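You operate a simulated robot arm through the tools that you are given. There is no shell and no other tool. Be economical: measure what you need, move in short steps, check, and stop when the job is done.

The job below is to be done with a simulated two-armed robot. You get a single attempt, and the scene is never put back.

JOB
Wipe up the spill on the top of the wiring bench with the cloth and put it back.

The check looks at the end state, three seconds after you hand in, the way a careful person would. Anything else that was tipped, shoved, dropped, spilled or broken makes it a failure. Flat cloth is picked up by pressing the open fingertips on it (5 to 10 N) and closing them slowly along it; thin cloth reads only 2 to 8 mm in the jaws.

ROBOT AND FRAMES
Two 7-joint arms with two-finger parallel grippers on one trunk, on a base that drives. Base frame: it is fixed to the floor where the robot stands at the start and does not move with it; the origin is under the middle of the robot, x ahead of it, y to its left, z up; the surface under the hand at the start is at about z = 800. Lengths are in mm, angles in rad, forces in N, time in s.
The left shoulder is at the start at [110, 169, 1386], the right one opposite. With the tool pointing down near the work surface each hand reaches from about 420 to 740 mm from the robot's upright axis, wherever it stands, measured 20 degrees to its own side. Payload 1.57 kg a hand.
The tool frame of a hand sits at the grasp point between the pads (the TCP): z along the fingers, y along the line on which they close. The tips reach 30 mm beyond it. The gripper opens to 80 mm. The fingers are 17 mm wide and 12 mm thick; the gripper's body (40 by 82 mm) begins 80 mm behind the TCP.
Orientation is that of the tool frame in the base frame, as a unit quaternion [w, x, y, z]. With the fingers straight down and closing along the base's y, the tool's x points along the base's -x, its y along +y and its z along -z.

CONTROLS
- The arms move only by the tool send_rows. It takes "left_plan", "right_plan" or both (then of equal length, played together; a hand with none holds still); each is a list that holds one entry, the list of rows, each a list of 7 numbers: the finger opening in mm, from 0 to 80, then the shift along the tool's x, y, z in mm, then the turn, a rotation vector about the tool's x, y, z in rad. In form: [[[gripper, x, y, z, rx, ry, rz], ...]]. A call has 1 to 8 rows; each row shifts and turns the commanded pose from where the row before left it, along the tool's axes as they then stand. A row lasts 0.2 s, in which the tool goes at most 50 mm and 0.15 rad; a call with a longer step from one row to the next is refused whole, and so is a gripper value outside its range. A pose out of reach is approached as far as the arm can. The call stops where the force on the tool passes 40 N (or 10 N more than at its start, if that is more) or the arm is blocked; 0.2 s more then pass. Each finger travels about 72 mm/s and halts on what it meets, pressing with about 36 N; the grip force reading is that of the motor and also rises with nothing between the fingers. The clock runs only during rows and for 0.2 s after the last one: add rows that do not move to give the fingers time. The reply holds the time, the measured pose of the TCP, the force on the tool along the base axes, the opening and the grip force, in the units named above and with some noise, with the torque about the TCP (base axes, N m) and any sound that the robot's microphone picked up, and new pictures: "show" is both (left out), scene, wrist or none (wrist: the cameras of the hands that moved).
- Cameras (640 x 400 px; columns grow to the right, rows downward): "scene" is now at [145.2, 23.8, 1557.6]; the picture's right is [0.34, -0.94, 0.00], its down [-0.79, -0.28, -0.55] and it looks along [0.51, 0.18, -0.84] (base axes); focal length 286 px, centre (320, 200). "left" rides on the left gripper at [72, 7, -122] in its tool frame; the picture's right is [-0.09, 1.00, 0.00], its down [-0.84, -0.08, -0.54] and it looks along [-0.54, -0.05, 0.84] (tool axes); focal length 238 px, centre (320, 200). "right" rides on the right gripper at [72, -7, -122] in its tool frame; the picture's right is [0.09, 1.00, 0.00], its down [-0.84, 0.08, -0.54] and it looks along [-0.54, 0.05, 0.84] (tool axes); focal length 238 px, centre (320, 200).
- raise_lower(by): slides the trunk up (or, below 0, down) by that many mm; the arms and the scene camera ride with it, the base frame stays. It gives what a move gives, with no picture.
- base_move(legs): drives the robot by 1 to 6 legs, each [ahead, left, turn to the left] in mm, mm and rad, along the robot's own axes; the way and the turn of a leg run together, so that a leg with both is an arc; at most 1500 mm and 3.142 rad a leg. The arms and the cameras ride along, it lands a little off, and it stops where it bumps. It gives what a move gives, and a new picture of the scene camera.
- pan_tilt(pan, tilt): turns the head with the scene camera to pan (to the left, within 1.501 rad either way) and tilt (down, from -0.506 to 1.204), counted from straight ahead of the robot. It gives what a move gives, and a new picture of the scene camera.
- pixel_to_xyz(camera, pixels): for up to 12 pixels [column, row] of the newest picture of that camera ("zoom" is the newest enlarged one), the place [x, y, z] in the base frame of the surface seen there, good to about 3 mm. It takes no simulated time.
- inspect(camera, box): a new picture of the part [left, top, right, bottom] of that camera's present view, enlarged. It takes no simulated time.
- sign_off(): hands the job in; it is judged then, once.

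Go step by step. Measure first, check grasps and placings, and put right what went wrong. The budget is 80 turns and 260 pictures, counting those below and the enlarged ones. Unless the task says otherwise, let go and move clear before handing in, and close with one line.

The tools are called after "Request:" as a command line: name --argument value ..., lists and objects as JSON in quotes. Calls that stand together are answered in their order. send_rows: Moves the arms, as the interface text tells. Its arguments: {"type":"object","properties":{"left_plan":{"type":"array","items":{"type":"array","items":{"type":"array","items":{"type":"number"}}}},"right_plan":{"type":"array","items":{"type":"array","items":{"type":"array","items":{"type":"number"}}}},"show":{"type":"string","enum":["both","scene","wrist","none"]}},"required":[]} The other tools are called the same way: raise_lower (by) slides the trunk up or down; base_move (legs) drives the base; pan_tilt (pan, tilt) turns the head that bears the scene camera; pixel_to_xyz (camera, pixels) gives the place of the surface under pixels of a picture; inspect (camera, box) takes an enlarged picture of a part of a camera's view; sign_off () hands the job in.

At the start:

```text
time: 0.0
left_tool_pos: [601.0, 411.2, 958.9]
left_orientation: [-0.001, 0.001, 1.0, -0.001]
left_contact_force: [1.1, 0.1, 0.6]
left_ft_torque: [-0.04, 0.0, -0.05]
left_finger_gap: 80.2
left_grasp_force: 0.0
right_tool_pos: [705.2, -90.2, 1036.0]
right_orientation: [0.0, 0.001, 1.0, -0.001]
right_contact_force: [0.4, -0.5, 0.4]
right_ft_torque: [-0.02, -0.04, 0.01]
right_finger_gap: 80.1
right_grasp_force: 0.2
trunk travel left (down, up): [-700.0, 190.0]
robot x, y, heading: [1.8, -3.9, 0.001]
head pan, tilt: [0.346, 0.993]
```

scene: 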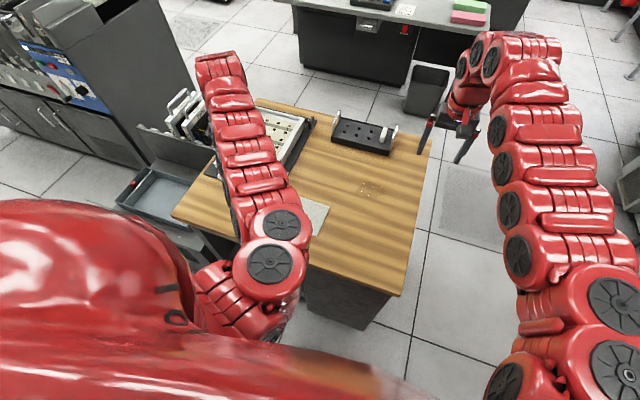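
right: 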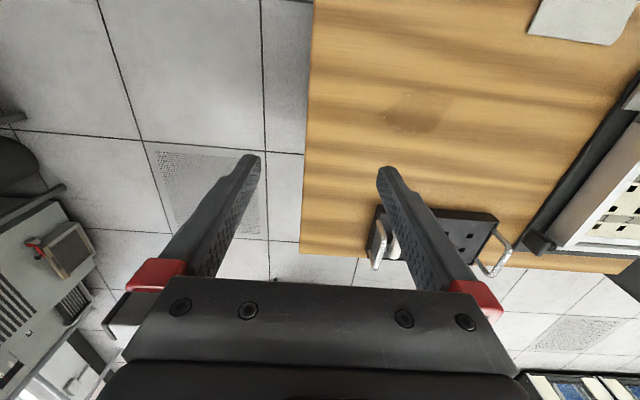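
left: 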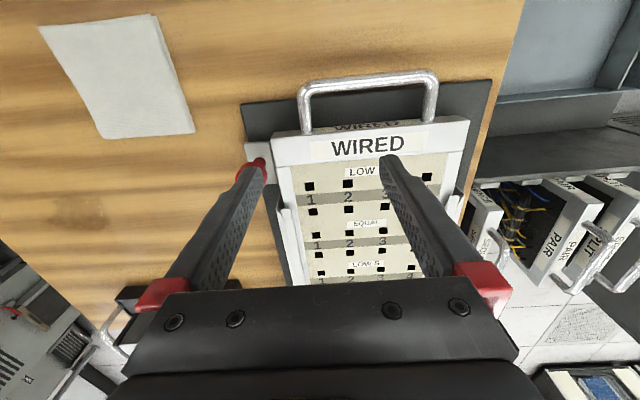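

The left picture shows the cloth at about (118,75). The right picture shows the spill, a brownish patch, at about (415,112). I'll measure both.

Request:
pixel_to_xyz --camera "left" --pixels '[[40, 28], [155, 16], [193, 131], [103, 137], [118, 75], [60, 200], [290, 82], [245, 150]]'

Request:
pixel_to_xyz --camera "right" --pixels '[[388, 118], [448, 118], [415, 135], [415, 95], [308, 100], [303, 250], [375, 225], [500, 215], [530, 35], [610, 45], [535, 240], [312, 10]]'

Request:
inspect --camera "scene" --box '[160, 80, 460, 310]'

Request:
inspect --camera "right" --box '[300, 0, 640, 260]'

Request:
inspect --camera "left" --box '[0, 0, 260, 160]'

```text
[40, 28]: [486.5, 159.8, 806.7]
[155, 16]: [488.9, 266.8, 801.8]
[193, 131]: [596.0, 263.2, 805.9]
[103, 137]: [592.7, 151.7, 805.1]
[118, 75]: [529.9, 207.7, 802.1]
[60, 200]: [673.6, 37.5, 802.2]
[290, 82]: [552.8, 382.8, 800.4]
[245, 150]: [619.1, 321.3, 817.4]
```

```text
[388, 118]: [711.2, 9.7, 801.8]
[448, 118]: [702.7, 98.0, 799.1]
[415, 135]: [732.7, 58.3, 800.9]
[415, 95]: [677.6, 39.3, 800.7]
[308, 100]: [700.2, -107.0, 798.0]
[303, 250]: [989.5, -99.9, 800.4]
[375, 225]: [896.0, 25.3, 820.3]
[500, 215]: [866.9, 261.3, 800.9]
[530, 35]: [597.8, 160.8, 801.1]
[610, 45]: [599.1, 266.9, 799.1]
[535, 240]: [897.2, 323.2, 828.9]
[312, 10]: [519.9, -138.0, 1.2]
```

```text
1.74 times, centred on (310, 195) of scene
```

zoom: 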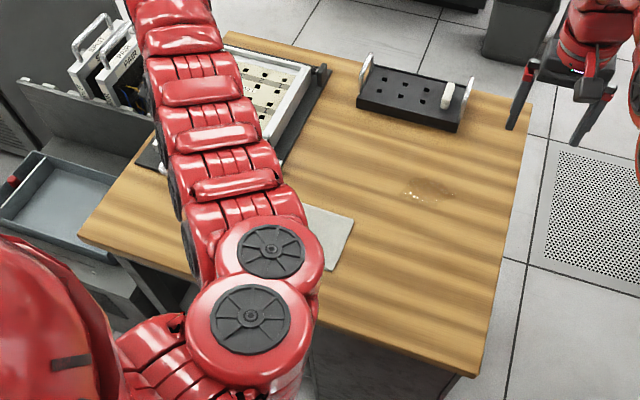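

```text
1.54 times, centred on (470, 130) of right
```

zoom: 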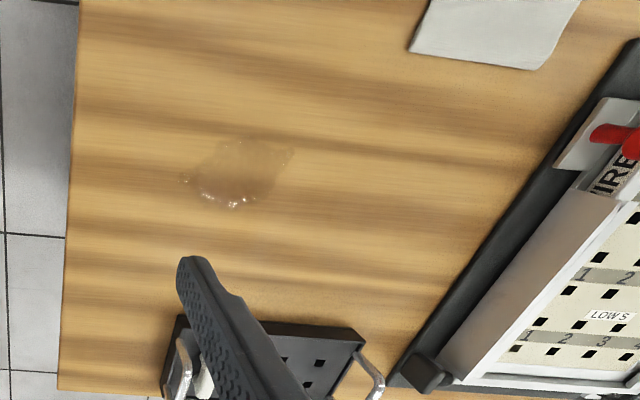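

```text
2.46 times, centred on (130, 80) of left
```

zoom: 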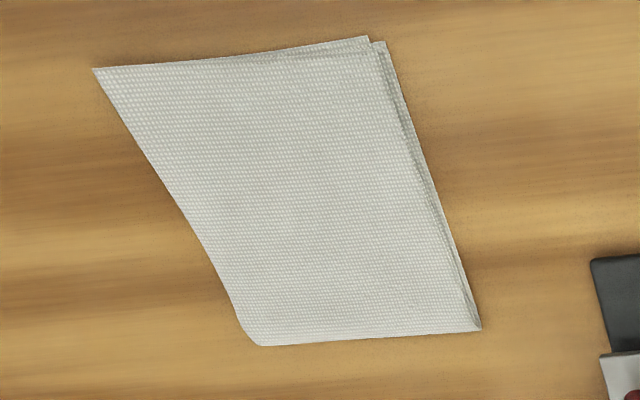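

The cloth, a folded square, spans x 487–596, y 155–266 and is about 4 mm thick. The spill covers about x 665–735, y 5–100. I'll bring the left hand above the cloth and move the right hand aside.

Request:
send_rows --left_plan '[[[60, 12, -40, 0, 0, 0, 0], [50, 12, -40, 0, 0, 0, 0], [45, 12, -40, 0, 0, 0, 0], [45, 12, -40, 0, 0, 0, 0], [45, 12, -40, 0, 0, 0, 0], [45, 0, 0, 40, 0, 0, 0], [45, 0, 0, 30, 0, 0, 0], [45, 0, 0, 0, 0, 0, 0]]]' --right_plan '[[[80, 0, -30, 0, 0, 0, 0], [80, 0, -30, 0, 0, 0, 0], [80, 0, -30, 0, 0, 0, 0], [80, 0, -30, 0, 0, 0, 0], [80, 0, 0, 0, 0, 0, 0], [80, 0, 0, 0, 0, 0, 0], [80, 0, 0, 0, 0, 0, 0], [80, 0, 0, 0, 0, 0, 0]]]'

```text
time: 1.8
left_tool_pos: [611.0, 251.3, 844.5]
left_orientation: [0.0, 0.001, 1.0, 0.0]
left_contact_force: [-0.6, -0.8, 0.4]
left_ft_torque: [0.0, 0.03, 0.04]
left_finger_gap: 45.1
left_grasp_force: 0.0
left hand out of reach, approached as far as the arm can: row 1, 2, 3, 4, 5
right_tool_pos: [704.5, -209.6, 1036.0]
right_orientation: [0.0, 0.0, 1.0, 0.0]
right_contact_force: [0.1, -0.2, 0.2]
right_ft_torque: [-0.03, -0.02, -0.02]
right_finger_gap: 80.0
right_grasp_force: 0.0
trunk travel left (down, up): [-700.0, 190.0]
robot x, y, heading: [1.0, -4.5, 0.002]
head pan, tilt: [0.346, 0.993]
```

scene: 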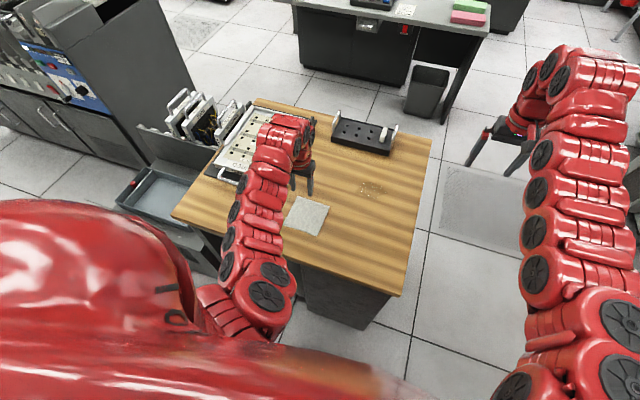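
right: 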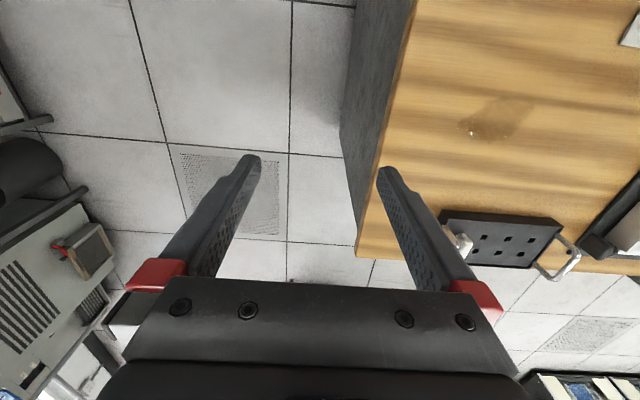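
left: 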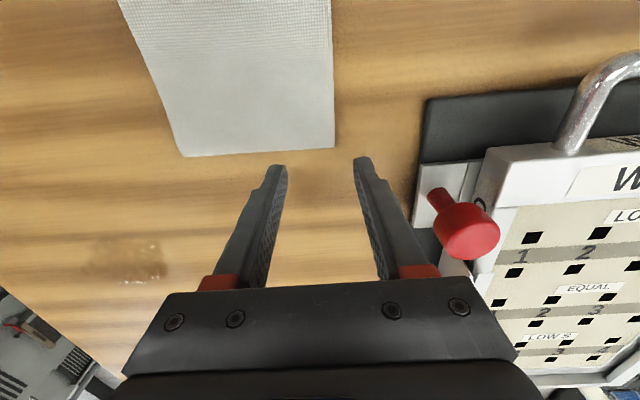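

The left hand stopped short at (611, 251, 844) because the arm ran out of reach, and its height is also off from what I commanded. It's touching nothing. I'll lift it a little and try small steps toward the cloth at this lower height.

Request:
send_rows --left_plan '[[[45, 0, 0, -20, 0, 0, 0], [45, 0, -20, 0, 0, 0, 0], [45, 0, -20, 0, 0, 0, 0], [45, 20, 0, 0, 0, 0, 0], [45, 20, 0, 0, 0, 0, 0], [45, 0, 0, 0, 0, 0, 0]]]' --show "wrist"

```text
time: 3.2
left_tool_pos: [570.1, 210.6, 865.2]
left_orientation: [-0.001, 0.001, 1.0, 0.0]
left_contact_force: [0.6, -0.6, 0.2]
left_ft_torque: [0.01, 0.0, -0.01]
left_finger_gap: 45.1
left_grasp_force: 0.0
right_tool_pos: [706.1, -209.9, 1035.1]
right_orientation: [0.0, -0.001, 1.0, 0.0]
right_contact_force: [-0.9, -0.1, 0.5]
right_ft_torque: [-0.01, 0.02, 0.05]
right_finger_gap: 79.7
right_grasp_force: 0.1
trunk travel left (down, up): [-700.0, 190.0]
robot x, y, heading: [3.2, -1.4, 0.0]
head pan, tilt: [0.346, 0.993]
```

left: 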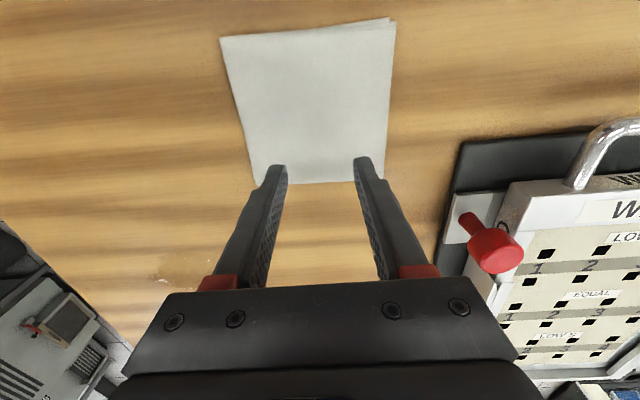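

That worked; the hand is at (570, 211). I'll move to the cloth's centre and descend slowly.

Request:
send_rows --left_plan '[[[45, 15, 0, 0, 0, 0, 0], [45, 14, 0, 0, 0, 0, 0], [45, 0, 0, 10, 0, 0, 0], [45, 0, 0, 10, 0, 0, 0], [45, 0, 0, 6, 0, 0, 0], [45, 0, 0, 2, 0, 0, 0], [45, 0, 0, 0, 0, 0, 0]]]' --show "wrist"

```text
time: 4.8
left_tool_pos: [540.8, 210.9, 835.9]
left_orientation: [-0.002, 0.0, 1.0, -0.001]
left_contact_force: [0.4, 0.2, 1.1]
left_ft_torque: [-0.01, -0.01, -0.03]
left_finger_gap: 45.0
left_grasp_force: 0.1
right_tool_pos: [706.3, -211.2, 1036.4]
right_orientation: [0.0, -0.001, 1.0, 0.0]
right_contact_force: [0.1, 0.2, 0.0]
right_ft_torque: [0.01, 0.0, 0.0]
right_finger_gap: 79.9
right_grasp_force: 0.1
trunk travel left (down, up): [-700.0, 190.0]
robot x, y, heading: [1.0, 0.1, -0.002]
head pan, tilt: [0.346, 0.993]
```

left: 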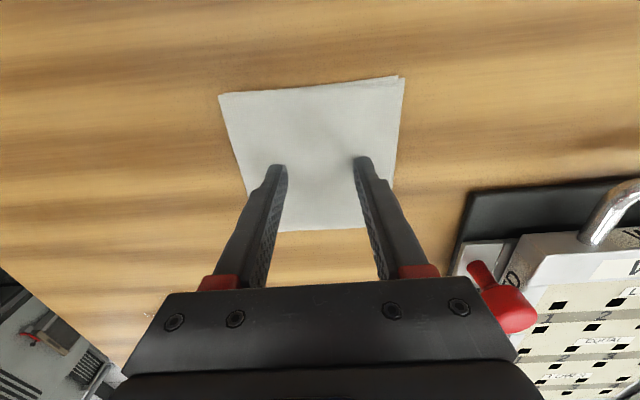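

It's centred, with the tips just above contact. I'll press down in 1 mm steps.

Request:
send_rows --left_plan '[[[45, 0, 0, 1, 0, 0, 0], [45, 0, 0, 1, 0, 0, 0], [45, 0, 0, 1, 0, 0, 0], [45, 0, 0, 0, 0, 0, 0]]]' --show "none"

```text
time: 5.8
left_tool_pos: [540.3, 210.6, 833.1]
left_orientation: [0.0, 0.001, 1.0, 0.0]
left_contact_force: [-0.3, -0.3, -0.2]
left_ft_torque: [0.0, 0.01, 0.03]
left_finger_gap: 45.0
left_grasp_force: 0.1
right_tool_pos: [705.6, -211.4, 1036.4]
right_orientation: [0.0, 0.001, 1.0, 0.001]
right_contact_force: [-0.2, -0.2, 0.0]
right_ft_torque: [0.0, -0.01, 0.0]
right_finger_gap: 79.9
right_grasp_force: 0.1
trunk travel left (down, up): [-700.0, 190.0]
robot x, y, heading: [4.0, 1.0, 0.004]
head pan, tilt: [0.346, 0.993]
```

No contact yet, so I'll continue down.

Request:
send_rows --left_plan '[[[45, 0, 0, 1, 0, 0, 0], [45, 0, 0, 1, 0, 0, 0], [45, 0, 0, 0, 0, 0, 0]]]' --show "none"

```text
time: 6.6
left_tool_pos: [541.7, 211.3, 832.1]
left_orientation: [0.001, 0.001, 1.0, 0.0]
left_contact_force: [1.0, 0.7, 9.9]
left_ft_torque: [0.09, -0.04, -0.05]
left_finger_gap: 44.7
left_grasp_force: 0.0
right_tool_pos: [703.9, -210.4, 1036.3]
right_orientation: [0.0, 0.0, 1.0, 0.0]
right_contact_force: [-0.7, 0.9, -0.5]
right_ft_torque: [-0.01, -0.03, 0.01]
right_finger_gap: 80.1
right_grasp_force: 0.0
trunk travel left (down, up): [-700.0, 190.0]
robot x, y, heading: [-1.0, 1.0, 0.002]
head pan, tilt: [0.346, 0.993]
```

The force is 9.9 N. I'll close slowly.

Request:
send_rows --left_plan '[[[38, 0, 0, 0, 0, 0, 0], [31, 0, 0, 0, 0, 0, 0], [25, 0, 0, 0, 0, 0, 0], [19, 0, 0, 0, 0, 0, 0], [13, 0, 0, 0, 0, 0, 0], [7, 0, 0, 0, 0, 0, 0], [0, 0, 0, 0, 0, 0, 0], [0, 0, 0, 0, 0, 0, 0]]]' --show "wrist"

```text
time: 8.4
left_tool_pos: [540.1, 211.2, 831.7]
left_orientation: [0.0, 0.002, 1.0, -0.001]
left_contact_force: [0.3, -0.8, 14.7]
left_ft_torque: [-0.06, -0.03, 0.0]
left_finger_gap: 3.8
left_grasp_force: 24.9
right_tool_pos: [703.4, -210.0, 1035.5]
right_orientation: [0.001, -0.001, 1.0, -0.001]
right_contact_force: [0.2, 0.0, 0.0]
right_ft_torque: [0.02, 0.0, 0.02]
right_finger_gap: 80.2
right_grasp_force: 0.1
trunk travel left (down, up): [-700.0, 190.0]
robot x, y, heading: [0.5, 2.0, 0.002]
head pan, tilt: [0.346, 0.993]
```

left: 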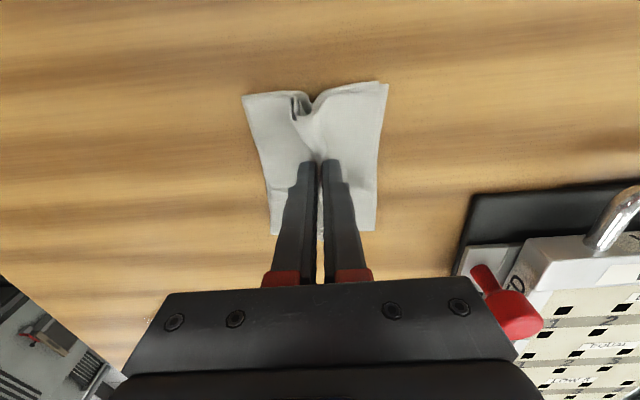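

The gap reads 3.8 mm, so the cloth is held. I'll lift it and look.

Request:
send_rows --left_plan '[[[0, 0, 0, -15, 0, 0, 0], [0, 0, 0, -20, 0, 0, 0], [0, -20, 0, -15, 0, 0, 0], [0, -20, 0, -10, 0, 0, 0], [0, 0, 0, 0, 0, 0, 0]]]'

```text
time: 9.6
left_tool_pos: [582.8, 210.3, 891.2]
left_orientation: [0.0, 0.001, 1.0, 0.0]
left_contact_force: [0.0, 0.6, 0.3]
left_ft_torque: [-0.04, 0.01, -0.05]
left_finger_gap: 3.4
left_grasp_force: 24.6
right_tool_pos: [705.0, -210.6, 1035.7]
right_orientation: [0.0, 0.0, 1.0, 0.0]
right_contact_force: [0.0, 0.2, 0.8]
right_ft_torque: [0.02, 0.01, -0.01]
right_finger_gap: 79.7
right_grasp_force: 0.0
trunk travel left (down, up): [-700.0, 190.0]
robot x, y, heading: [2.6, -1.9, 0.001]
head pan, tilt: [0.346, 0.993]
```

scene: 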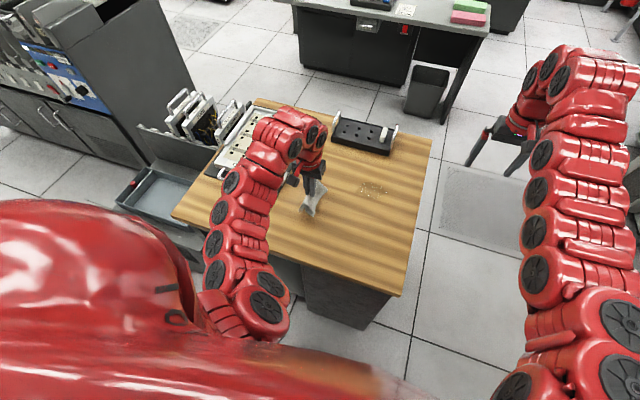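
left: 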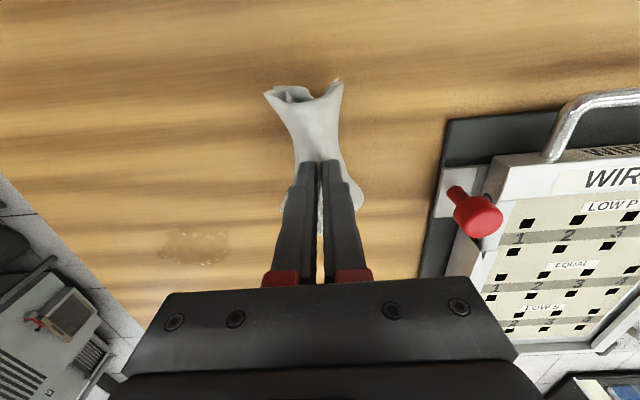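

The cloth lifted cleanly and hangs from the fingers. I'll carry it over the left edge of the spill and lower it.

Request:
send_rows --left_plan '[[[0, -35, -37, 0, 0, 0, 0], [0, -35, -37, 0, 0, 0, 0], [0, -37, -36, 0, 0, 0, 0], [0, 0, 0, 20, 0, 0, 0], [0, 0, 0, 20, 0, 0, 0], [0, 0, 0, 14, 0, 0, 0], [0, 0, 0, 0, 0, 0, 0]]]'

```text
refused: row 1 steps farther than a row can; nothing moved
```

Request:
send_rows --left_plan '[[[0, -27, -27, 0, 0, 0, 0], [0, -27, -27, 0, 0, 0, 0], [0, -27, -28, 0, 0, 0, 0], [0, -27, -28, 0, 0, 0, 0], [0, 0, 0, 20, 0, 0, 0], [0, 0, 0, 20, 0, 0, 0], [0, 0, 0, 14, 0, 0, 0], [0, 0, 0, 0, 0, 0, 0]]]'

```text
time: 11.4
left_tool_pos: [688.3, 99.8, 838.9]
left_orientation: [0.0, 0.001, 1.0, 0.0]
left_contact_force: [-1.2, -0.7, 10.6]
left_ft_torque: [0.04, 0.04, 0.04]
left_finger_gap: 3.8
left_grasp_force: 24.3
right_tool_pos: [705.4, -211.2, 1036.7]
right_orientation: [0.0, 0.0, 1.0, 0.0]
right_contact_force: [-0.3, -0.2, 0.3]
right_ft_torque: [0.03, 0.01, 0.04]
right_finger_gap: 79.9
right_grasp_force: 0.0
trunk travel left (down, up): [-700.0, 190.0]
robot x, y, heading: [2.4, 0.5, 0.004]
head pan, tilt: [0.346, 0.993]
```

scene: 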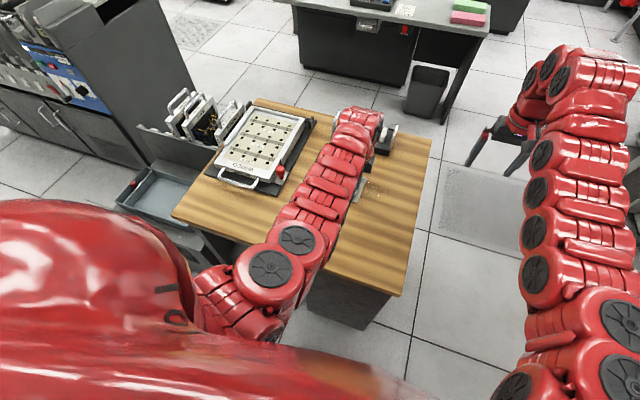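
left: 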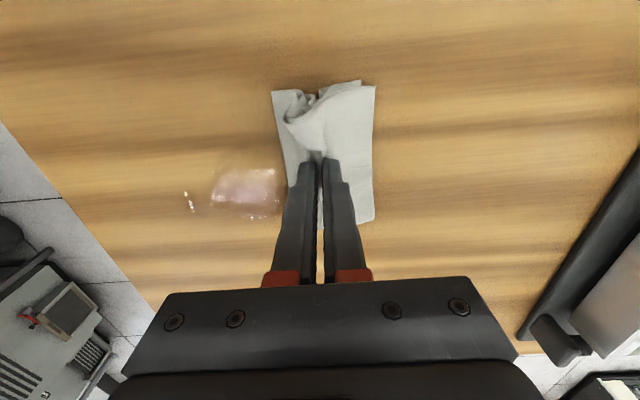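

The cloth is pressing at about 10 N, and the spill shows at (185–275, 168–215) in the left picture. I'll measure its extent.

Request:
pixel_to_xyz --camera "left" --pixels '[[183, 195], [196, 212], [230, 166], [270, 170], [275, 215], [240, 218], [315, 100], [365, 220], [280, 95]]'

Request:
inspect --camera "left" --box '[120, 80, 400, 260]'

```text
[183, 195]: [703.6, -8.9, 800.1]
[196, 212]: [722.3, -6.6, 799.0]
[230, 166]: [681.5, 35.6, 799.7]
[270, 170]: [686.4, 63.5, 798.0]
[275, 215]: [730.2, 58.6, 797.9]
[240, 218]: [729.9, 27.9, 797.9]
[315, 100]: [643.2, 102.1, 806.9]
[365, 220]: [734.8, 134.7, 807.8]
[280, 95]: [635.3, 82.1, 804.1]
```

```text
2.22 times, centred on (260, 170) of left
```

zoom: 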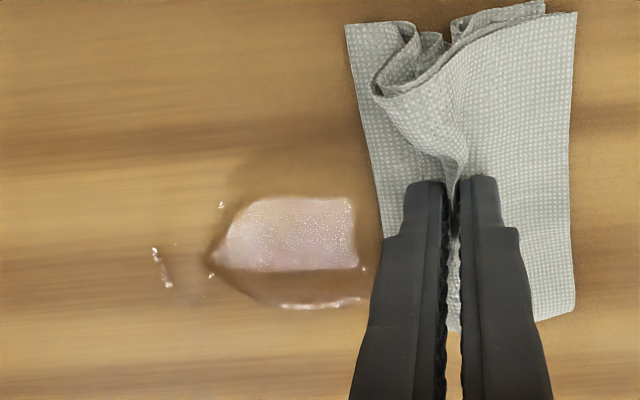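

The spill runs to about y = -15 and x = 738. I'll make the first stroke toward -y at x≈705.

Request:
send_rows --left_plan '[[[0, -16, 0, 0, 0, 0, 0], [0, 0, -20, 0, 0, 0, 0], [0, 0, -20, 0, 0, 0, 0], [0, 0, -20, 0, 0, 0, 0], [0, 0, -20, 0, 0, 0, 0], [0, 0, -20, 0, 0, 0, 0], [0, 0, -20, 0, 0, 0, 0], [0, 0, -15, 0, 0, 0, 0]]]' --show "wrist"

```text
time: 13.2
left_tool_pos: [682.8, 2.9, 844.6]
left_orientation: [0.001, 0.0, 1.0, 0.0]
left_contact_force: [-0.5, 0.8, 0.2]
left_ft_torque: [0.01, -0.04, 0.01]
left_finger_gap: 3.5
left_grasp_force: 24.8
left hand out of reach, approached as far as the arm can: row 1, 2, 3, 4, 5, 6, 8
right_tool_pos: [705.4, -211.6, 1035.1]
right_orientation: [0.0, 0.0, 1.0, 0.0]
right_contact_force: [-0.9, 0.0, -0.2]
right_ft_torque: [0.0, 0.01, 0.03]
right_finger_gap: 80.0
right_grasp_force: 0.1
trunk travel left (down, up): [-700.0, 190.0]
robot x, y, heading: [-0.1, 1.6, 0.0]
head pan, tilt: [0.346, 0.993]
```

left: 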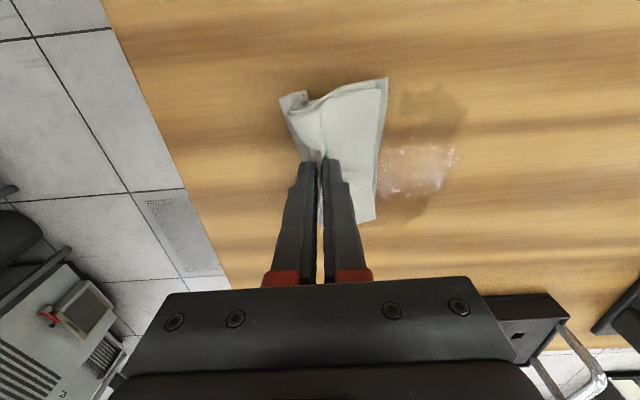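

The arm ran out of reach, so the hand rose and only part of the stroke wiped. Turning the base about 0.4 rad to the right brings the left shoulder closer. First I'll lift the hand and look to the right for clearance.

Request:
send_rows --left_plan '[[[0, 30, 20, -25, 0, 0, 0], [0, 30, 20, -25, 0, 0, 0], [0, 0, 0, -20, 0, 0, 0], [0, 0, 0, 0, 0, 0, 0]]]' --show "none"

Request:
pan_tilt --pan -0.7 --tilt 0.8

```text
time: 14.2
left_tool_pos: [622.0, 41.2, 913.8]
left_orientation: [-0.001, 0.001, 1.0, 0.001]
left_contact_force: [0.1, 0.2, 0.3]
left_ft_torque: [0.0, 0.01, 0.0]
left_finger_gap: 3.5
left_grasp_force: 24.6
right_tool_pos: [705.6, -212.7, 1034.9]
right_orientation: [-0.001, 0.0, 1.0, 0.001]
right_contact_force: [0.9, -0.1, 0.4]
right_ft_torque: [0.05, 0.03, 0.01]
right_finger_gap: 80.1
right_grasp_force: 0.0
trunk travel left (down, up): [-700.0, 190.0]
robot x, y, heading: [1.8, -1.4, -0.001]
head pan, tilt: [0.346, 0.993]
```

```text
time: 15.5
left_tool_pos: [622.7, 42.9, 913.2]
left_orientation: [-0.001, 0.0, 1.0, 0.0]
left_contact_force: [-0.2, -0.2, -0.8]
left_ft_torque: [-0.01, -0.02, 0.0]
left_finger_gap: 3.7
left_grasp_force: 24.4
right_tool_pos: [705.0, -209.8, 1035.0]
right_orientation: [0.0, 0.0, 1.0, 0.001]
right_contact_force: [-0.1, -0.3, -0.1]
right_ft_torque: [0.01, -0.01, -0.02]
right_finger_gap: 79.9
right_grasp_force: 0.0
trunk travel left (down, up): [-700.0, 190.0]
robot x, y, heading: [0.1, 2.0, -0.0]
head pan, tilt: [-0.7, 0.799]
```

scene: 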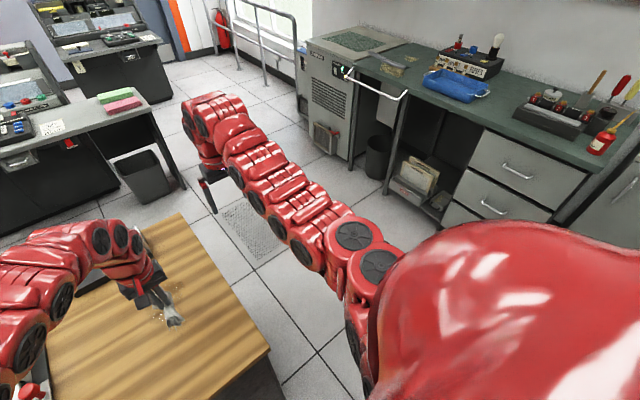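

Request:
pixel_to_xyz --camera "scene" --pixels '[[410, 92], [520, 130], [590, 165], [345, 80], [268, 350]]'

```text
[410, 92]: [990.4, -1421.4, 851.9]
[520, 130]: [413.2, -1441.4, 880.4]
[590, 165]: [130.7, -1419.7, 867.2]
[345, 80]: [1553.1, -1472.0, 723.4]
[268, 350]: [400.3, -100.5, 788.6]
```

The right side is clear; that bench starts at about y = -1400. I'll turn the base right by 0.4.

Request:
base_move --legs '[[0, 0, -0.4]]'

Request:
pan_tilt --pan 0.5 --tilt 0.993

```text
time: 17.1
left_tool_pos: [590.8, -201.8, 912.6]
left_orientation: [-0.001, 0.198, 0.98, 0.001]
left_contact_force: [0.1, 0.5, 0.5]
left_ft_torque: [-0.02, 0.02, 0.02]
left_finger_gap: 3.4
left_grasp_force: 23.9
right_tool_pos: [568.0, -469.2, 1035.1]
right_orientation: [-0.001, 0.198, 0.98, 0.0]
right_contact_force: [0.6, 0.0, -0.8]
right_ft_torque: [0.02, 0.02, -0.01]
right_finger_gap: 80.2
right_grasp_force: 0.1
trunk travel left (down, up): [-700.0, 190.0]
robot x, y, heading: [-2.5, 0.9, -0.397]
head pan, tilt: [-0.7, 0.799]
```

scene: 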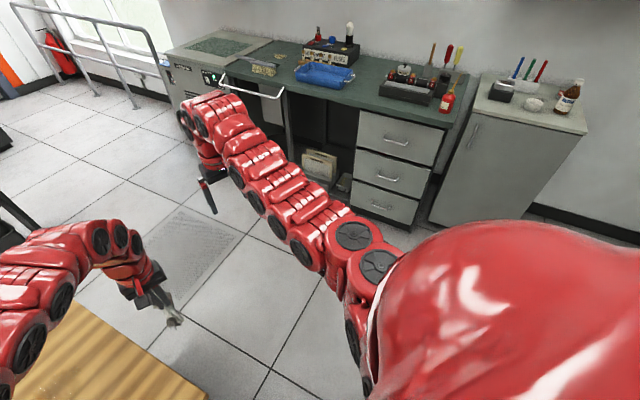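

```text
time: 18.5
left_tool_pos: [591.9, -202.8, 914.6]
left_orientation: [-0.001, 0.198, 0.98, 0.0]
left_contact_force: [-0.4, 0.3, -1.0]
left_ft_torque: [-0.04, 0.01, 0.0]
left_finger_gap: 3.4
left_grasp_force: 24.6
right_tool_pos: [568.5, -467.6, 1035.4]
right_orientation: [0.0, 0.198, 0.98, 0.0]
right_contact_force: [-0.1, -0.3, -0.4]
right_ft_torque: [-0.01, -0.02, 0.01]
right_finger_gap: 79.9
right_grasp_force: 0.1
trunk travel left (down, up): [-700.0, 190.0]
robot x, y, heading: [-1.0, 1.0, -0.401]
head pan, tilt: [0.499, 0.993]
```

scene: 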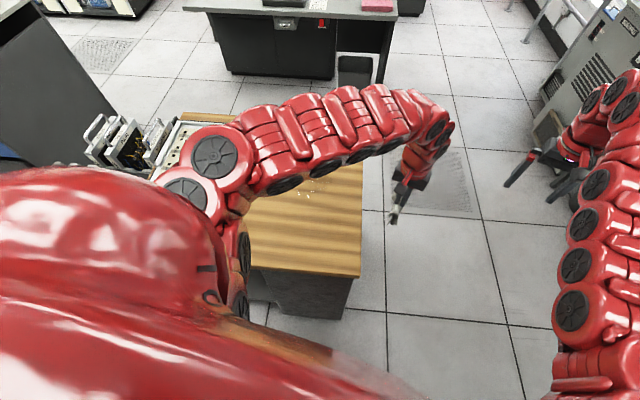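

The hand is clear over the floor. I'll turn the tool back by 0.4 about its axis, then bring it back toward the spill.

Request:
send_rows --left_plan '[[[0, 0, 0, 0, 0, 0, -0.134], [0, 0, 0, 0, 0, 0, -0.134], [0, 0, 0, 0, 0, 0, -0.134], [0, -18, 44, 0, 0, 0, 0], [0, -18, 44, 0, 0, 0, 0], [0, -18, 44, 0, 0, 0, 0], [0, -18, 44, 0, 0, 0, 0], [0, -18, 44, 0, 0, 0, 0]]]' --show "none"

Request:
send_rows --left_plan '[[[0, -9, 45, 0, 0, 0, 0], [0, -9, 45, 0, 0, 0, 0], [0, 0, 0, 20, 0, 0, 0], [0, 0, 0, 0, 0, 0, 0]]]'

```text
time: 20.3
left_tool_pos: [687.9, 13.7, 909.1]
left_orientation: [-0.002, -0.001, 1.0, 0.0]
left_contact_force: [0.3, 0.2, -0.8]
left_ft_torque: [0.02, -0.01, 0.03]
left_finger_gap: 3.4
left_grasp_force: 24.2
left hand out of reach, approached as far as the arm can: row 4, 5
right_tool_pos: [567.8, -467.8, 1035.2]
right_orientation: [0.0, 0.198, 0.98, 0.0]
right_contact_force: [-0.5, 1.1, -0.2]
right_ft_torque: [0.02, -0.02, 0.0]
right_finger_gap: 80.2
right_grasp_force: 0.0
trunk travel left (down, up): [-700.0, 190.0]
robot x, y, heading: [0.9, 0.8, -0.402]
head pan, tilt: [0.499, 0.993]
```

```text
time: 21.3
left_tool_pos: [704.6, 105.5, 891.0]
left_orientation: [0.0, -0.001, 1.0, 0.0]
left_contact_force: [0.0, -0.5, -0.6]
left_ft_torque: [0.01, 0.05, 0.04]
left_finger_gap: 3.5
left_grasp_force: 24.4
right_tool_pos: [567.0, -467.5, 1036.2]
right_orientation: [0.0, 0.199, 0.98, 0.0]
right_contact_force: [0.0, 0.2, 0.1]
right_ft_torque: [-0.03, -0.01, -0.03]
right_finger_gap: 80.2
right_grasp_force: 0.0
trunk travel left (down, up): [-700.0, 190.0]
robot x, y, heading: [-2.7, 2.4, -0.395]
head pan, tilt: [0.499, 0.993]
```

scene: 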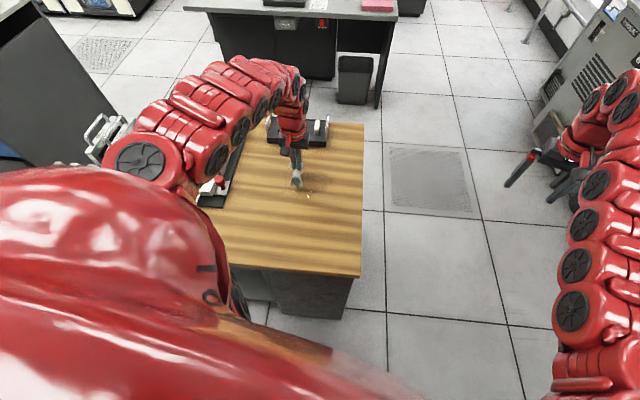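
left: 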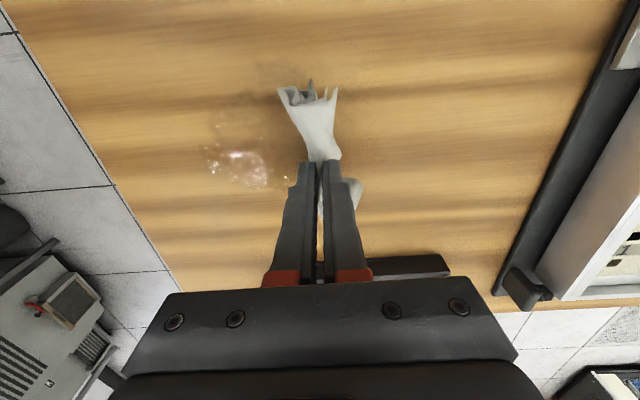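

Good; the reach is fine now. I'll lower to contact.

Request:
send_rows --left_plan '[[[0, 0, 0, 25, 0, 0, 0], [0, 0, 0, 20, 0, 0, 0], [0, 0, 0, 8, 0, 0, 0], [0, 0, 0, 0, 0, 0, 0]]]' --show "none"

Request:
send_rows --left_plan '[[[0, 0, -20, 0, 0, 0, 0], [0, 0, -20, 0, 0, 0, 0], [0, 0, -20, 0, 0, 0, 0], [0, 0, -20, 0, 0, 0, 0], [0, 0, -20, 0, 0, 0, 0], [0, 0, -20, 0, 0, 0, 0], [0, 0, -10, 0, 0, 0, 0], [0, 0, 0, 0, 0, 0, 0]]]' --show "wrist"

```text
time: 22.3
left_tool_pos: [706.1, 105.5, 838.3]
left_orientation: [0.0, -0.001, 1.0, 0.0]
left_contact_force: [-1.1, 1.0, 5.9]
left_ft_torque: [0.01, -0.02, -0.03]
left_finger_gap: 3.4
left_grasp_force: 24.0
right_tool_pos: [567.4, -468.1, 1035.7]
right_orientation: [0.0, 0.199, 0.98, 0.0]
right_contact_force: [-0.3, 0.2, 0.8]
right_ft_torque: [0.03, -0.01, 0.01]
right_finger_gap: 80.1
right_grasp_force: 0.0
trunk travel left (down, up): [-700.0, 190.0]
robot x, y, heading: [0.7, 0.4, -0.398]
head pan, tilt: [0.499, 0.993]
```

```text
time: 24.1
left_tool_pos: [706.1, -26.6, 837.8]
left_orientation: [-0.001, -0.001, 1.0, 0.0]
left_contact_force: [0.1, 0.7, 0.3]
left_ft_torque: [0.01, -0.05, 0.0]
left_finger_gap: 3.7
left_grasp_force: 24.4
right_tool_pos: [566.4, -467.0, 1037.1]
right_orientation: [0.0, 0.198, 0.98, 0.001]
right_contact_force: [-0.3, 0.8, 0.4]
right_ft_torque: [0.01, -0.02, 0.0]
right_finger_gap: 79.8
right_grasp_force: 0.1
trunk travel left (down, up): [-700.0, 190.0]
robot x, y, heading: [1.4, 2.4, -0.397]
head pan, tilt: [0.499, 0.993]
```

left: 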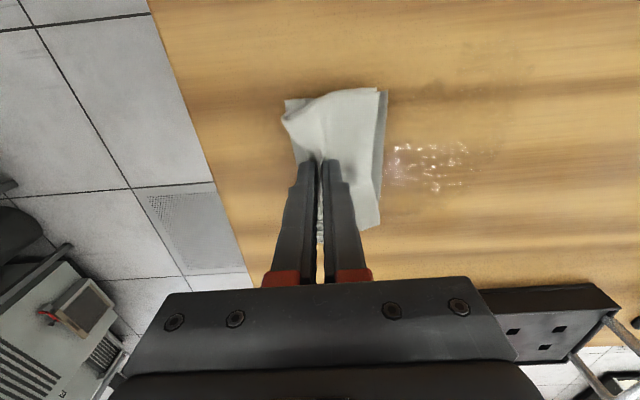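

The patch is lighter, but contact was lost by the end of the stroke. I'll press 3 mm lower and wipe back.

Request:
send_rows --left_plan '[[[0, 0, 0, 3, 0, 0, 0], [0, 0, 20, 1, 0, 0, 0], [0, 0, 20, 0, 0, 0, 0], [0, 0, 20, 0, 0, 0, 0], [0, 0, 20, 0, 0, 0, 0], [0, 0, 20, 0, 0, 0, 0], [0, 0, 20, 0, 0, 0, 0], [0, 0, 10, 0, 0, 0, 0]]]' --show "wrist"

```text
time: 25.9
left_tool_pos: [705.6, 103.8, 833.5]
left_orientation: [-0.001, -0.001, 1.0, 0.0]
left_contact_force: [-0.3, -1.8, 1.3]
left_ft_torque: [-0.04, 0.0, 0.0]
left_finger_gap: 3.7
left_grasp_force: 24.4
right_tool_pos: [566.9, -469.0, 1035.0]
right_orientation: [0.0, 0.199, 0.98, 0.0]
right_contact_force: [0.5, 0.1, -0.3]
right_ft_torque: [-0.04, 0.01, 0.01]
right_finger_gap: 80.2
right_grasp_force: 0.1
trunk travel left (down, up): [-700.0, 190.0]
robot x, y, heading: [2.0, 3.1, -0.399]
head pan, tilt: [0.499, 0.993]
```

left: 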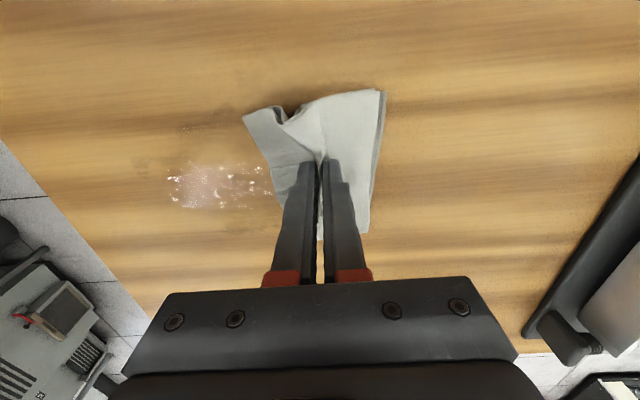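

It's fading with each stroke. I'll press another 2 mm and repeat both ways.

Request:
send_rows --left_plan '[[[0, 0, 0, 2, 0, 0, 0], [0, 0, -20, 0, 0, 0, 0], [0, 0, -20, 0, 0, 0, 0], [0, 0, -20, 0, 0, 0, 0], [0, 0, -20, 0, 0, 0, 0], [0, 0, -20, 0, 0, 0, 0], [0, 0, -20, 0, 0, 0, 0], [0, 0, -10, 0, 0, 0, 0]]]' --show "none"

Request:
send_rows --left_plan '[[[0, 12, 0, 0, 0, 0, 0], [0, 0, 20, 0, 0, 0, 0], [0, 0, 20, 0, 0, 0, 0], [0, 0, 20, 0, 0, 0, 0], [0, 0, 20, 0, 0, 0, 0], [0, 0, 20, 0, 0, 0, 0], [0, 0, 20, 0, 0, 0, 0], [0, 0, 10, 0, 0, 0, 0]]]' --show "wrist"

```text
time: 27.7
left_tool_pos: [704.1, -25.8, 832.1]
left_orientation: [0.001, -0.002, 1.0, 0.001]
left_contact_force: [0.5, 8.3, 20.4]
left_ft_torque: [0.4, -0.03, 0.03]
left_finger_gap: 3.8
left_grasp_force: 24.6
right_tool_pos: [565.7, -468.6, 1036.4]
right_orientation: [0.001, 0.199, 0.98, 0.0]
right_contact_force: [-0.3, -0.4, -0.3]
right_ft_torque: [-0.01, -0.01, 0.02]
right_finger_gap: 80.3
right_grasp_force: 0.1
trunk travel left (down, up): [-700.0, 190.0]
robot x, y, heading: [-0.3, 1.5, -0.399]
head pan, tilt: [0.499, 0.993]
```

```text
time: 29.5
left_tool_pos: [692.2, 103.3, 832.3]
left_orientation: [0.001, -0.001, 1.0, 0.0]
left_contact_force: [-0.3, -6.6, 16.1]
left_ft_torque: [-0.1, -0.03, -0.03]
left_finger_gap: 3.4
left_grasp_force: 24.3
right_tool_pos: [566.4, -468.2, 1036.3]
right_orientation: [0.0, 0.199, 0.98, 0.0]
right_contact_force: [0.0, -0.1, 0.2]
right_ft_torque: [0.0, -0.01, 0.0]
right_finger_gap: 80.2
right_grasp_force: 0.0
trunk travel left (down, up): [-700.0, 190.0]
robot x, y, heading: [-0.2, 0.5, -0.402]
head pan, tilt: [0.499, 0.993]
```

left: 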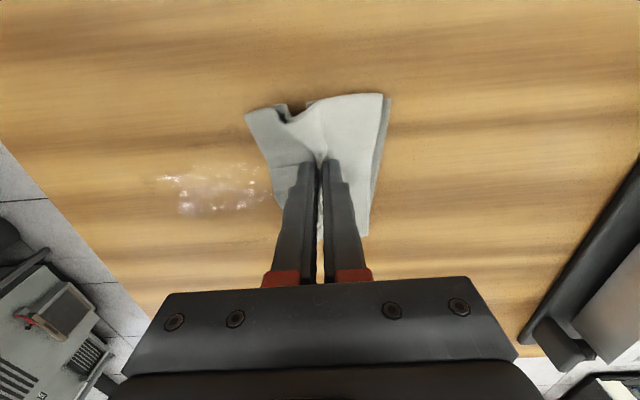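

Request:
inspect --camera "left" --box '[120, 80, 400, 260]'

Request:
pixel_to_xyz --camera "left" --pixels '[[158, 180], [178, 215], [205, 165], [260, 165], [265, 210], [215, 215]]'

```text
2.22 times, centred on (260, 170) of left
```

zoom: 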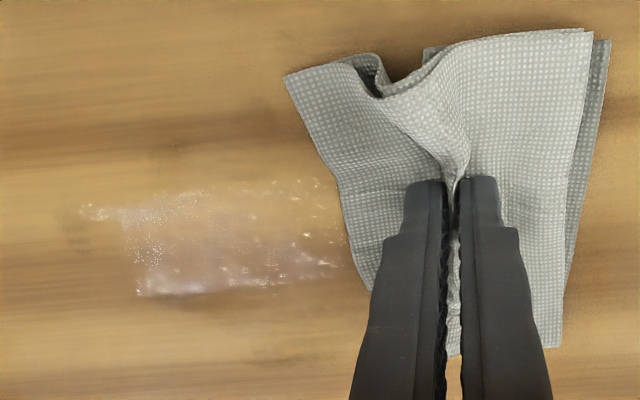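

```text
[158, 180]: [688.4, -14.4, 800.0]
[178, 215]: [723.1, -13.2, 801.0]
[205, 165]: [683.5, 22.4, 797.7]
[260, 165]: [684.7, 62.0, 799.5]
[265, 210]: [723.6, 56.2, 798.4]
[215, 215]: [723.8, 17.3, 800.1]
```

The remainder is a thin film at x 683–724, y -15–75. I'll stroke at x≈720 going out and x≈708 coming back.

Request:
send_rows --left_plan '[[[0, -28, 0, 0, 0, 0, 0], [0, 0, -20, 0, 0, 0, 0], [0, 0, -20, 0, 0, 0, 0], [0, 0, -20, 0, 0, 0, 0], [0, 0, -20, 0, 0, 0, 0], [0, 0, -20, 0, 0, 0, 0], [0, 0, -20, 0, 0, 0, 0], [0, 0, -20, 0, 0, 0, 0]]]' --show "none"

Request:
send_rows --left_plan '[[[0, 12, 0, 0, 0, 0, 0], [0, 0, 20, 0, 0, 0, 0], [0, 0, 20, 0, 0, 0, 0], [0, 0, 20, 0, 0, 0, 0], [0, 0, 20, 0, 0, 0, 0], [0, 0, 20, 0, 0, 0, 0], [0, 0, 20, 0, 0, 0, 0], [0, 0, 20, 0, 0, 0, 0]]]' --show "wrist"

```text
time: 31.3
left_tool_pos: [720.3, -35.6, 832.4]
left_orientation: [0.0, -0.001, 1.0, 0.0]
left_contact_force: [-0.8, 7.1, 17.8]
left_ft_torque: [0.31, 0.03, -0.02]
left_finger_gap: 3.1
left_grasp_force: 24.7
right_tool_pos: [566.8, -467.3, 1035.7]
right_orientation: [0.001, 0.198, 0.98, -0.001]
right_contact_force: [-0.2, -1.0, -0.2]
right_ft_torque: [0.04, -0.03, 0.02]
right_finger_gap: 80.1
right_grasp_force: 0.1
trunk travel left (down, up): [-700.0, 190.0]
robot x, y, heading: [-1.5, -1.4, -0.398]
head pan, tilt: [0.499, 0.993]
```

```text
time: 33.1
left_tool_pos: [707.8, 104.2, 831.6]
left_orientation: [0.001, 0.0, 1.0, 0.0]
left_contact_force: [0.7, -7.1, 16.5]
left_ft_torque: [-0.11, -0.04, -0.03]
left_finger_gap: 3.5
left_grasp_force: 24.3
right_tool_pos: [567.5, -467.8, 1035.1]
right_orientation: [-0.001, 0.198, 0.98, 0.001]
right_contact_force: [-0.1, 0.8, 0.7]
right_ft_torque: [0.0, 0.04, 0.01]
right_finger_gap: 80.0
right_grasp_force: 0.2
trunk travel left (down, up): [-700.0, 190.0]
robot x, y, heading: [1.4, 1.0, -0.402]
head pan, tilt: [0.499, 0.993]
```

left: 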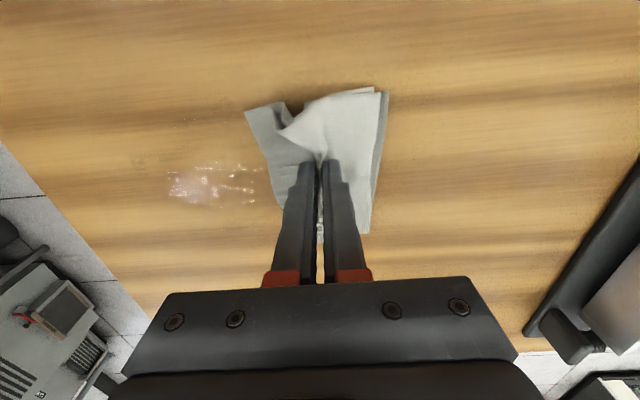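

It's still fading. Two more stroke pairs, over x≈695 and 705.

Request:
send_rows --left_plan '[[[0, 12, 0, 0, 0, 0, 0], [0, 0, -20, 0, 0, 0, 0], [0, 0, -20, 0, 0, 0, 0], [0, 0, -20, 0, 0, 0, 0], [0, 0, -20, 0, 0, 0, 0], [0, 0, -20, 0, 0, 0, 0], [0, 0, -20, 0, 0, 0, 0], [0, 0, -25, 0, 0, 0, 0]]]' --show "none"

Request:
send_rows --left_plan '[[[0, -10, 0, 0, 0, 0, 0], [0, 0, 20, 0, 0, 0, 0], [0, 0, 20, 0, 0, 0, 0], [0, 0, 20, 0, 0, 0, 0], [0, 0, 20, 0, 0, 0, 0], [0, 0, 20, 0, 0, 0, 0], [0, 0, 20, 0, 0, 0, 0], [0, 0, 25, 0, 0, 0, 0]]]' --show "none"

Request:
send_rows --left_plan '[[[0, -10, 0, 0, 0, 0, 0], [0, 0, -20, 0, 0, 0, 0], [0, 0, -20, 0, 0, 0, 0], [0, 0, -20, 0, 0, 0, 0], [0, 0, -20, 0, 0, 0, 0], [0, 0, -20, 0, 0, 0, 0], [0, 0, -20, 0, 0, 0, 0], [0, 0, -25, 0, 0, 0, 0]]]' --show "none"

Request:
send_rows --left_plan '[[[0, 15, 0, 0, 0, 0, 0], [0, 0, 20, 0, 0, 0, 0], [0, 0, 20, 0, 0, 0, 0], [0, 0, 20, 0, 0, 0, 0], [0, 0, 20, 0, 0, 0, 0], [0, 0, 20, 0, 0, 0, 0], [0, 0, 20, 0, 0, 0, 0], [0, 0, 25, 0, 0, 0, 0]]]' --show "wrist"

Request:
inspect --camera "left" --box '[120, 80, 400, 260]'

```text
time: 34.9
left_tool_pos: [697.4, -42.4, 833.6]
left_orientation: [-0.001, -0.002, 1.0, -0.001]
left_contact_force: [0.7, 6.1, 14.4]
left_ft_torque: [0.3, -0.07, 0.02]
left_finger_gap: 3.7
left_grasp_force: 24.7
right_tool_pos: [567.2, -468.1, 1037.2]
right_orientation: [0.001, 0.199, 0.98, 0.0]
right_contact_force: [0.7, -0.2, -0.4]
right_ft_torque: [0.02, 0.0, 0.02]
right_finger_gap: 80.0
right_grasp_force: 0.1
trunk travel left (down, up): [-700.0, 190.0]
robot x, y, heading: [-1.6, 2.6, -0.402]
head pan, tilt: [0.499, 0.993]
```

```text
time: 36.7
left_tool_pos: [707.7, 103.5, 833.0]
left_orientation: [0.001, -0.001, 1.0, 0.0]
left_contact_force: [0.1, -8.5, 19.9]
left_ft_torque: [-0.19, -0.07, -0.02]
left_finger_gap: 3.5
left_grasp_force: 24.2
right_tool_pos: [566.0, -469.0, 1036.9]
right_orientation: [0.002, 0.199, 0.98, 0.0]
right_contact_force: [0.0, 0.5, -0.3]
right_ft_torque: [-0.01, -0.01, 0.0]
right_finger_gap: 80.2
right_grasp_force: 0.1
trunk travel left (down, up): [-700.0, 190.0]
robot x, y, heading: [-3.8, 0.7, -0.401]
head pan, tilt: [0.499, 0.993]
```

```text
time: 38.5
left_tool_pos: [716.2, -42.0, 832.2]
left_orientation: [-0.002, -0.001, 1.0, 0.001]
left_contact_force: [1.2, 5.5, 14.0]
left_ft_torque: [0.29, -0.07, 0.01]
left_finger_gap: 3.6
left_grasp_force: 24.3
right_tool_pos: [566.4, -468.6, 1037.6]
right_orientation: [0.0, 0.198, 0.98, 0.0]
right_contact_force: [-0.7, 0.1, -0.5]
right_ft_torque: [0.03, -0.02, -0.02]
right_finger_gap: 80.1
right_grasp_force: 0.0
trunk travel left (down, up): [-700.0, 190.0]
robot x, y, heading: [-1.3, -1.8, -0.406]
head pan, tilt: [0.499, 0.993]
```

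```text
time: 40.3
left_tool_pos: [701.1, 103.6, 831.9]
left_orientation: [0.0, 0.0, 1.0, -0.001]
left_contact_force: [0.5, -4.8, 12.3]
left_ft_torque: [-0.12, -0.05, 0.0]
left_finger_gap: 3.6
left_grasp_force: 24.2
right_tool_pos: [567.5, -467.8, 1036.2]
right_orientation: [0.0, 0.198, 0.98, 0.0]
right_contact_force: [-0.4, 0.4, -0.4]
right_ft_torque: [0.0, 0.04, 0.02]
right_finger_gap: 79.7
right_grasp_force: 0.0
trunk travel left (down, up): [-700.0, 190.0]
robot x, y, heading: [0.0, 3.0, -0.4]
head pan, tilt: [0.499, 0.993]
```

left: 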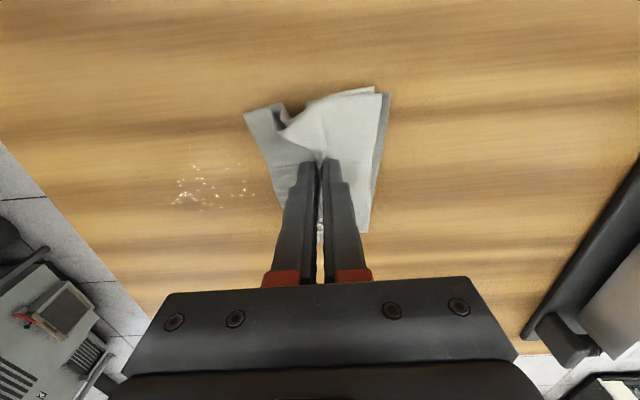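

```text
2.22 times, centred on (260, 170) of left
```

zoom: 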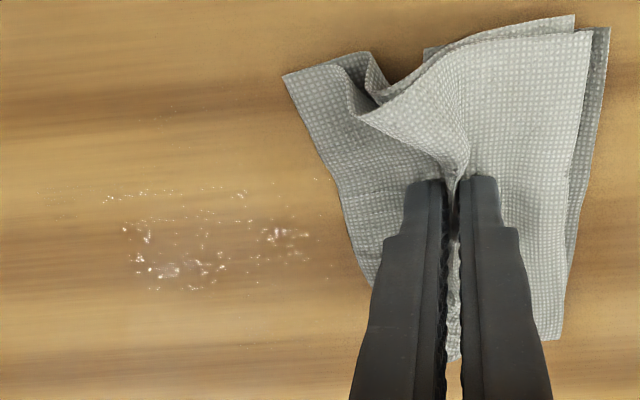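

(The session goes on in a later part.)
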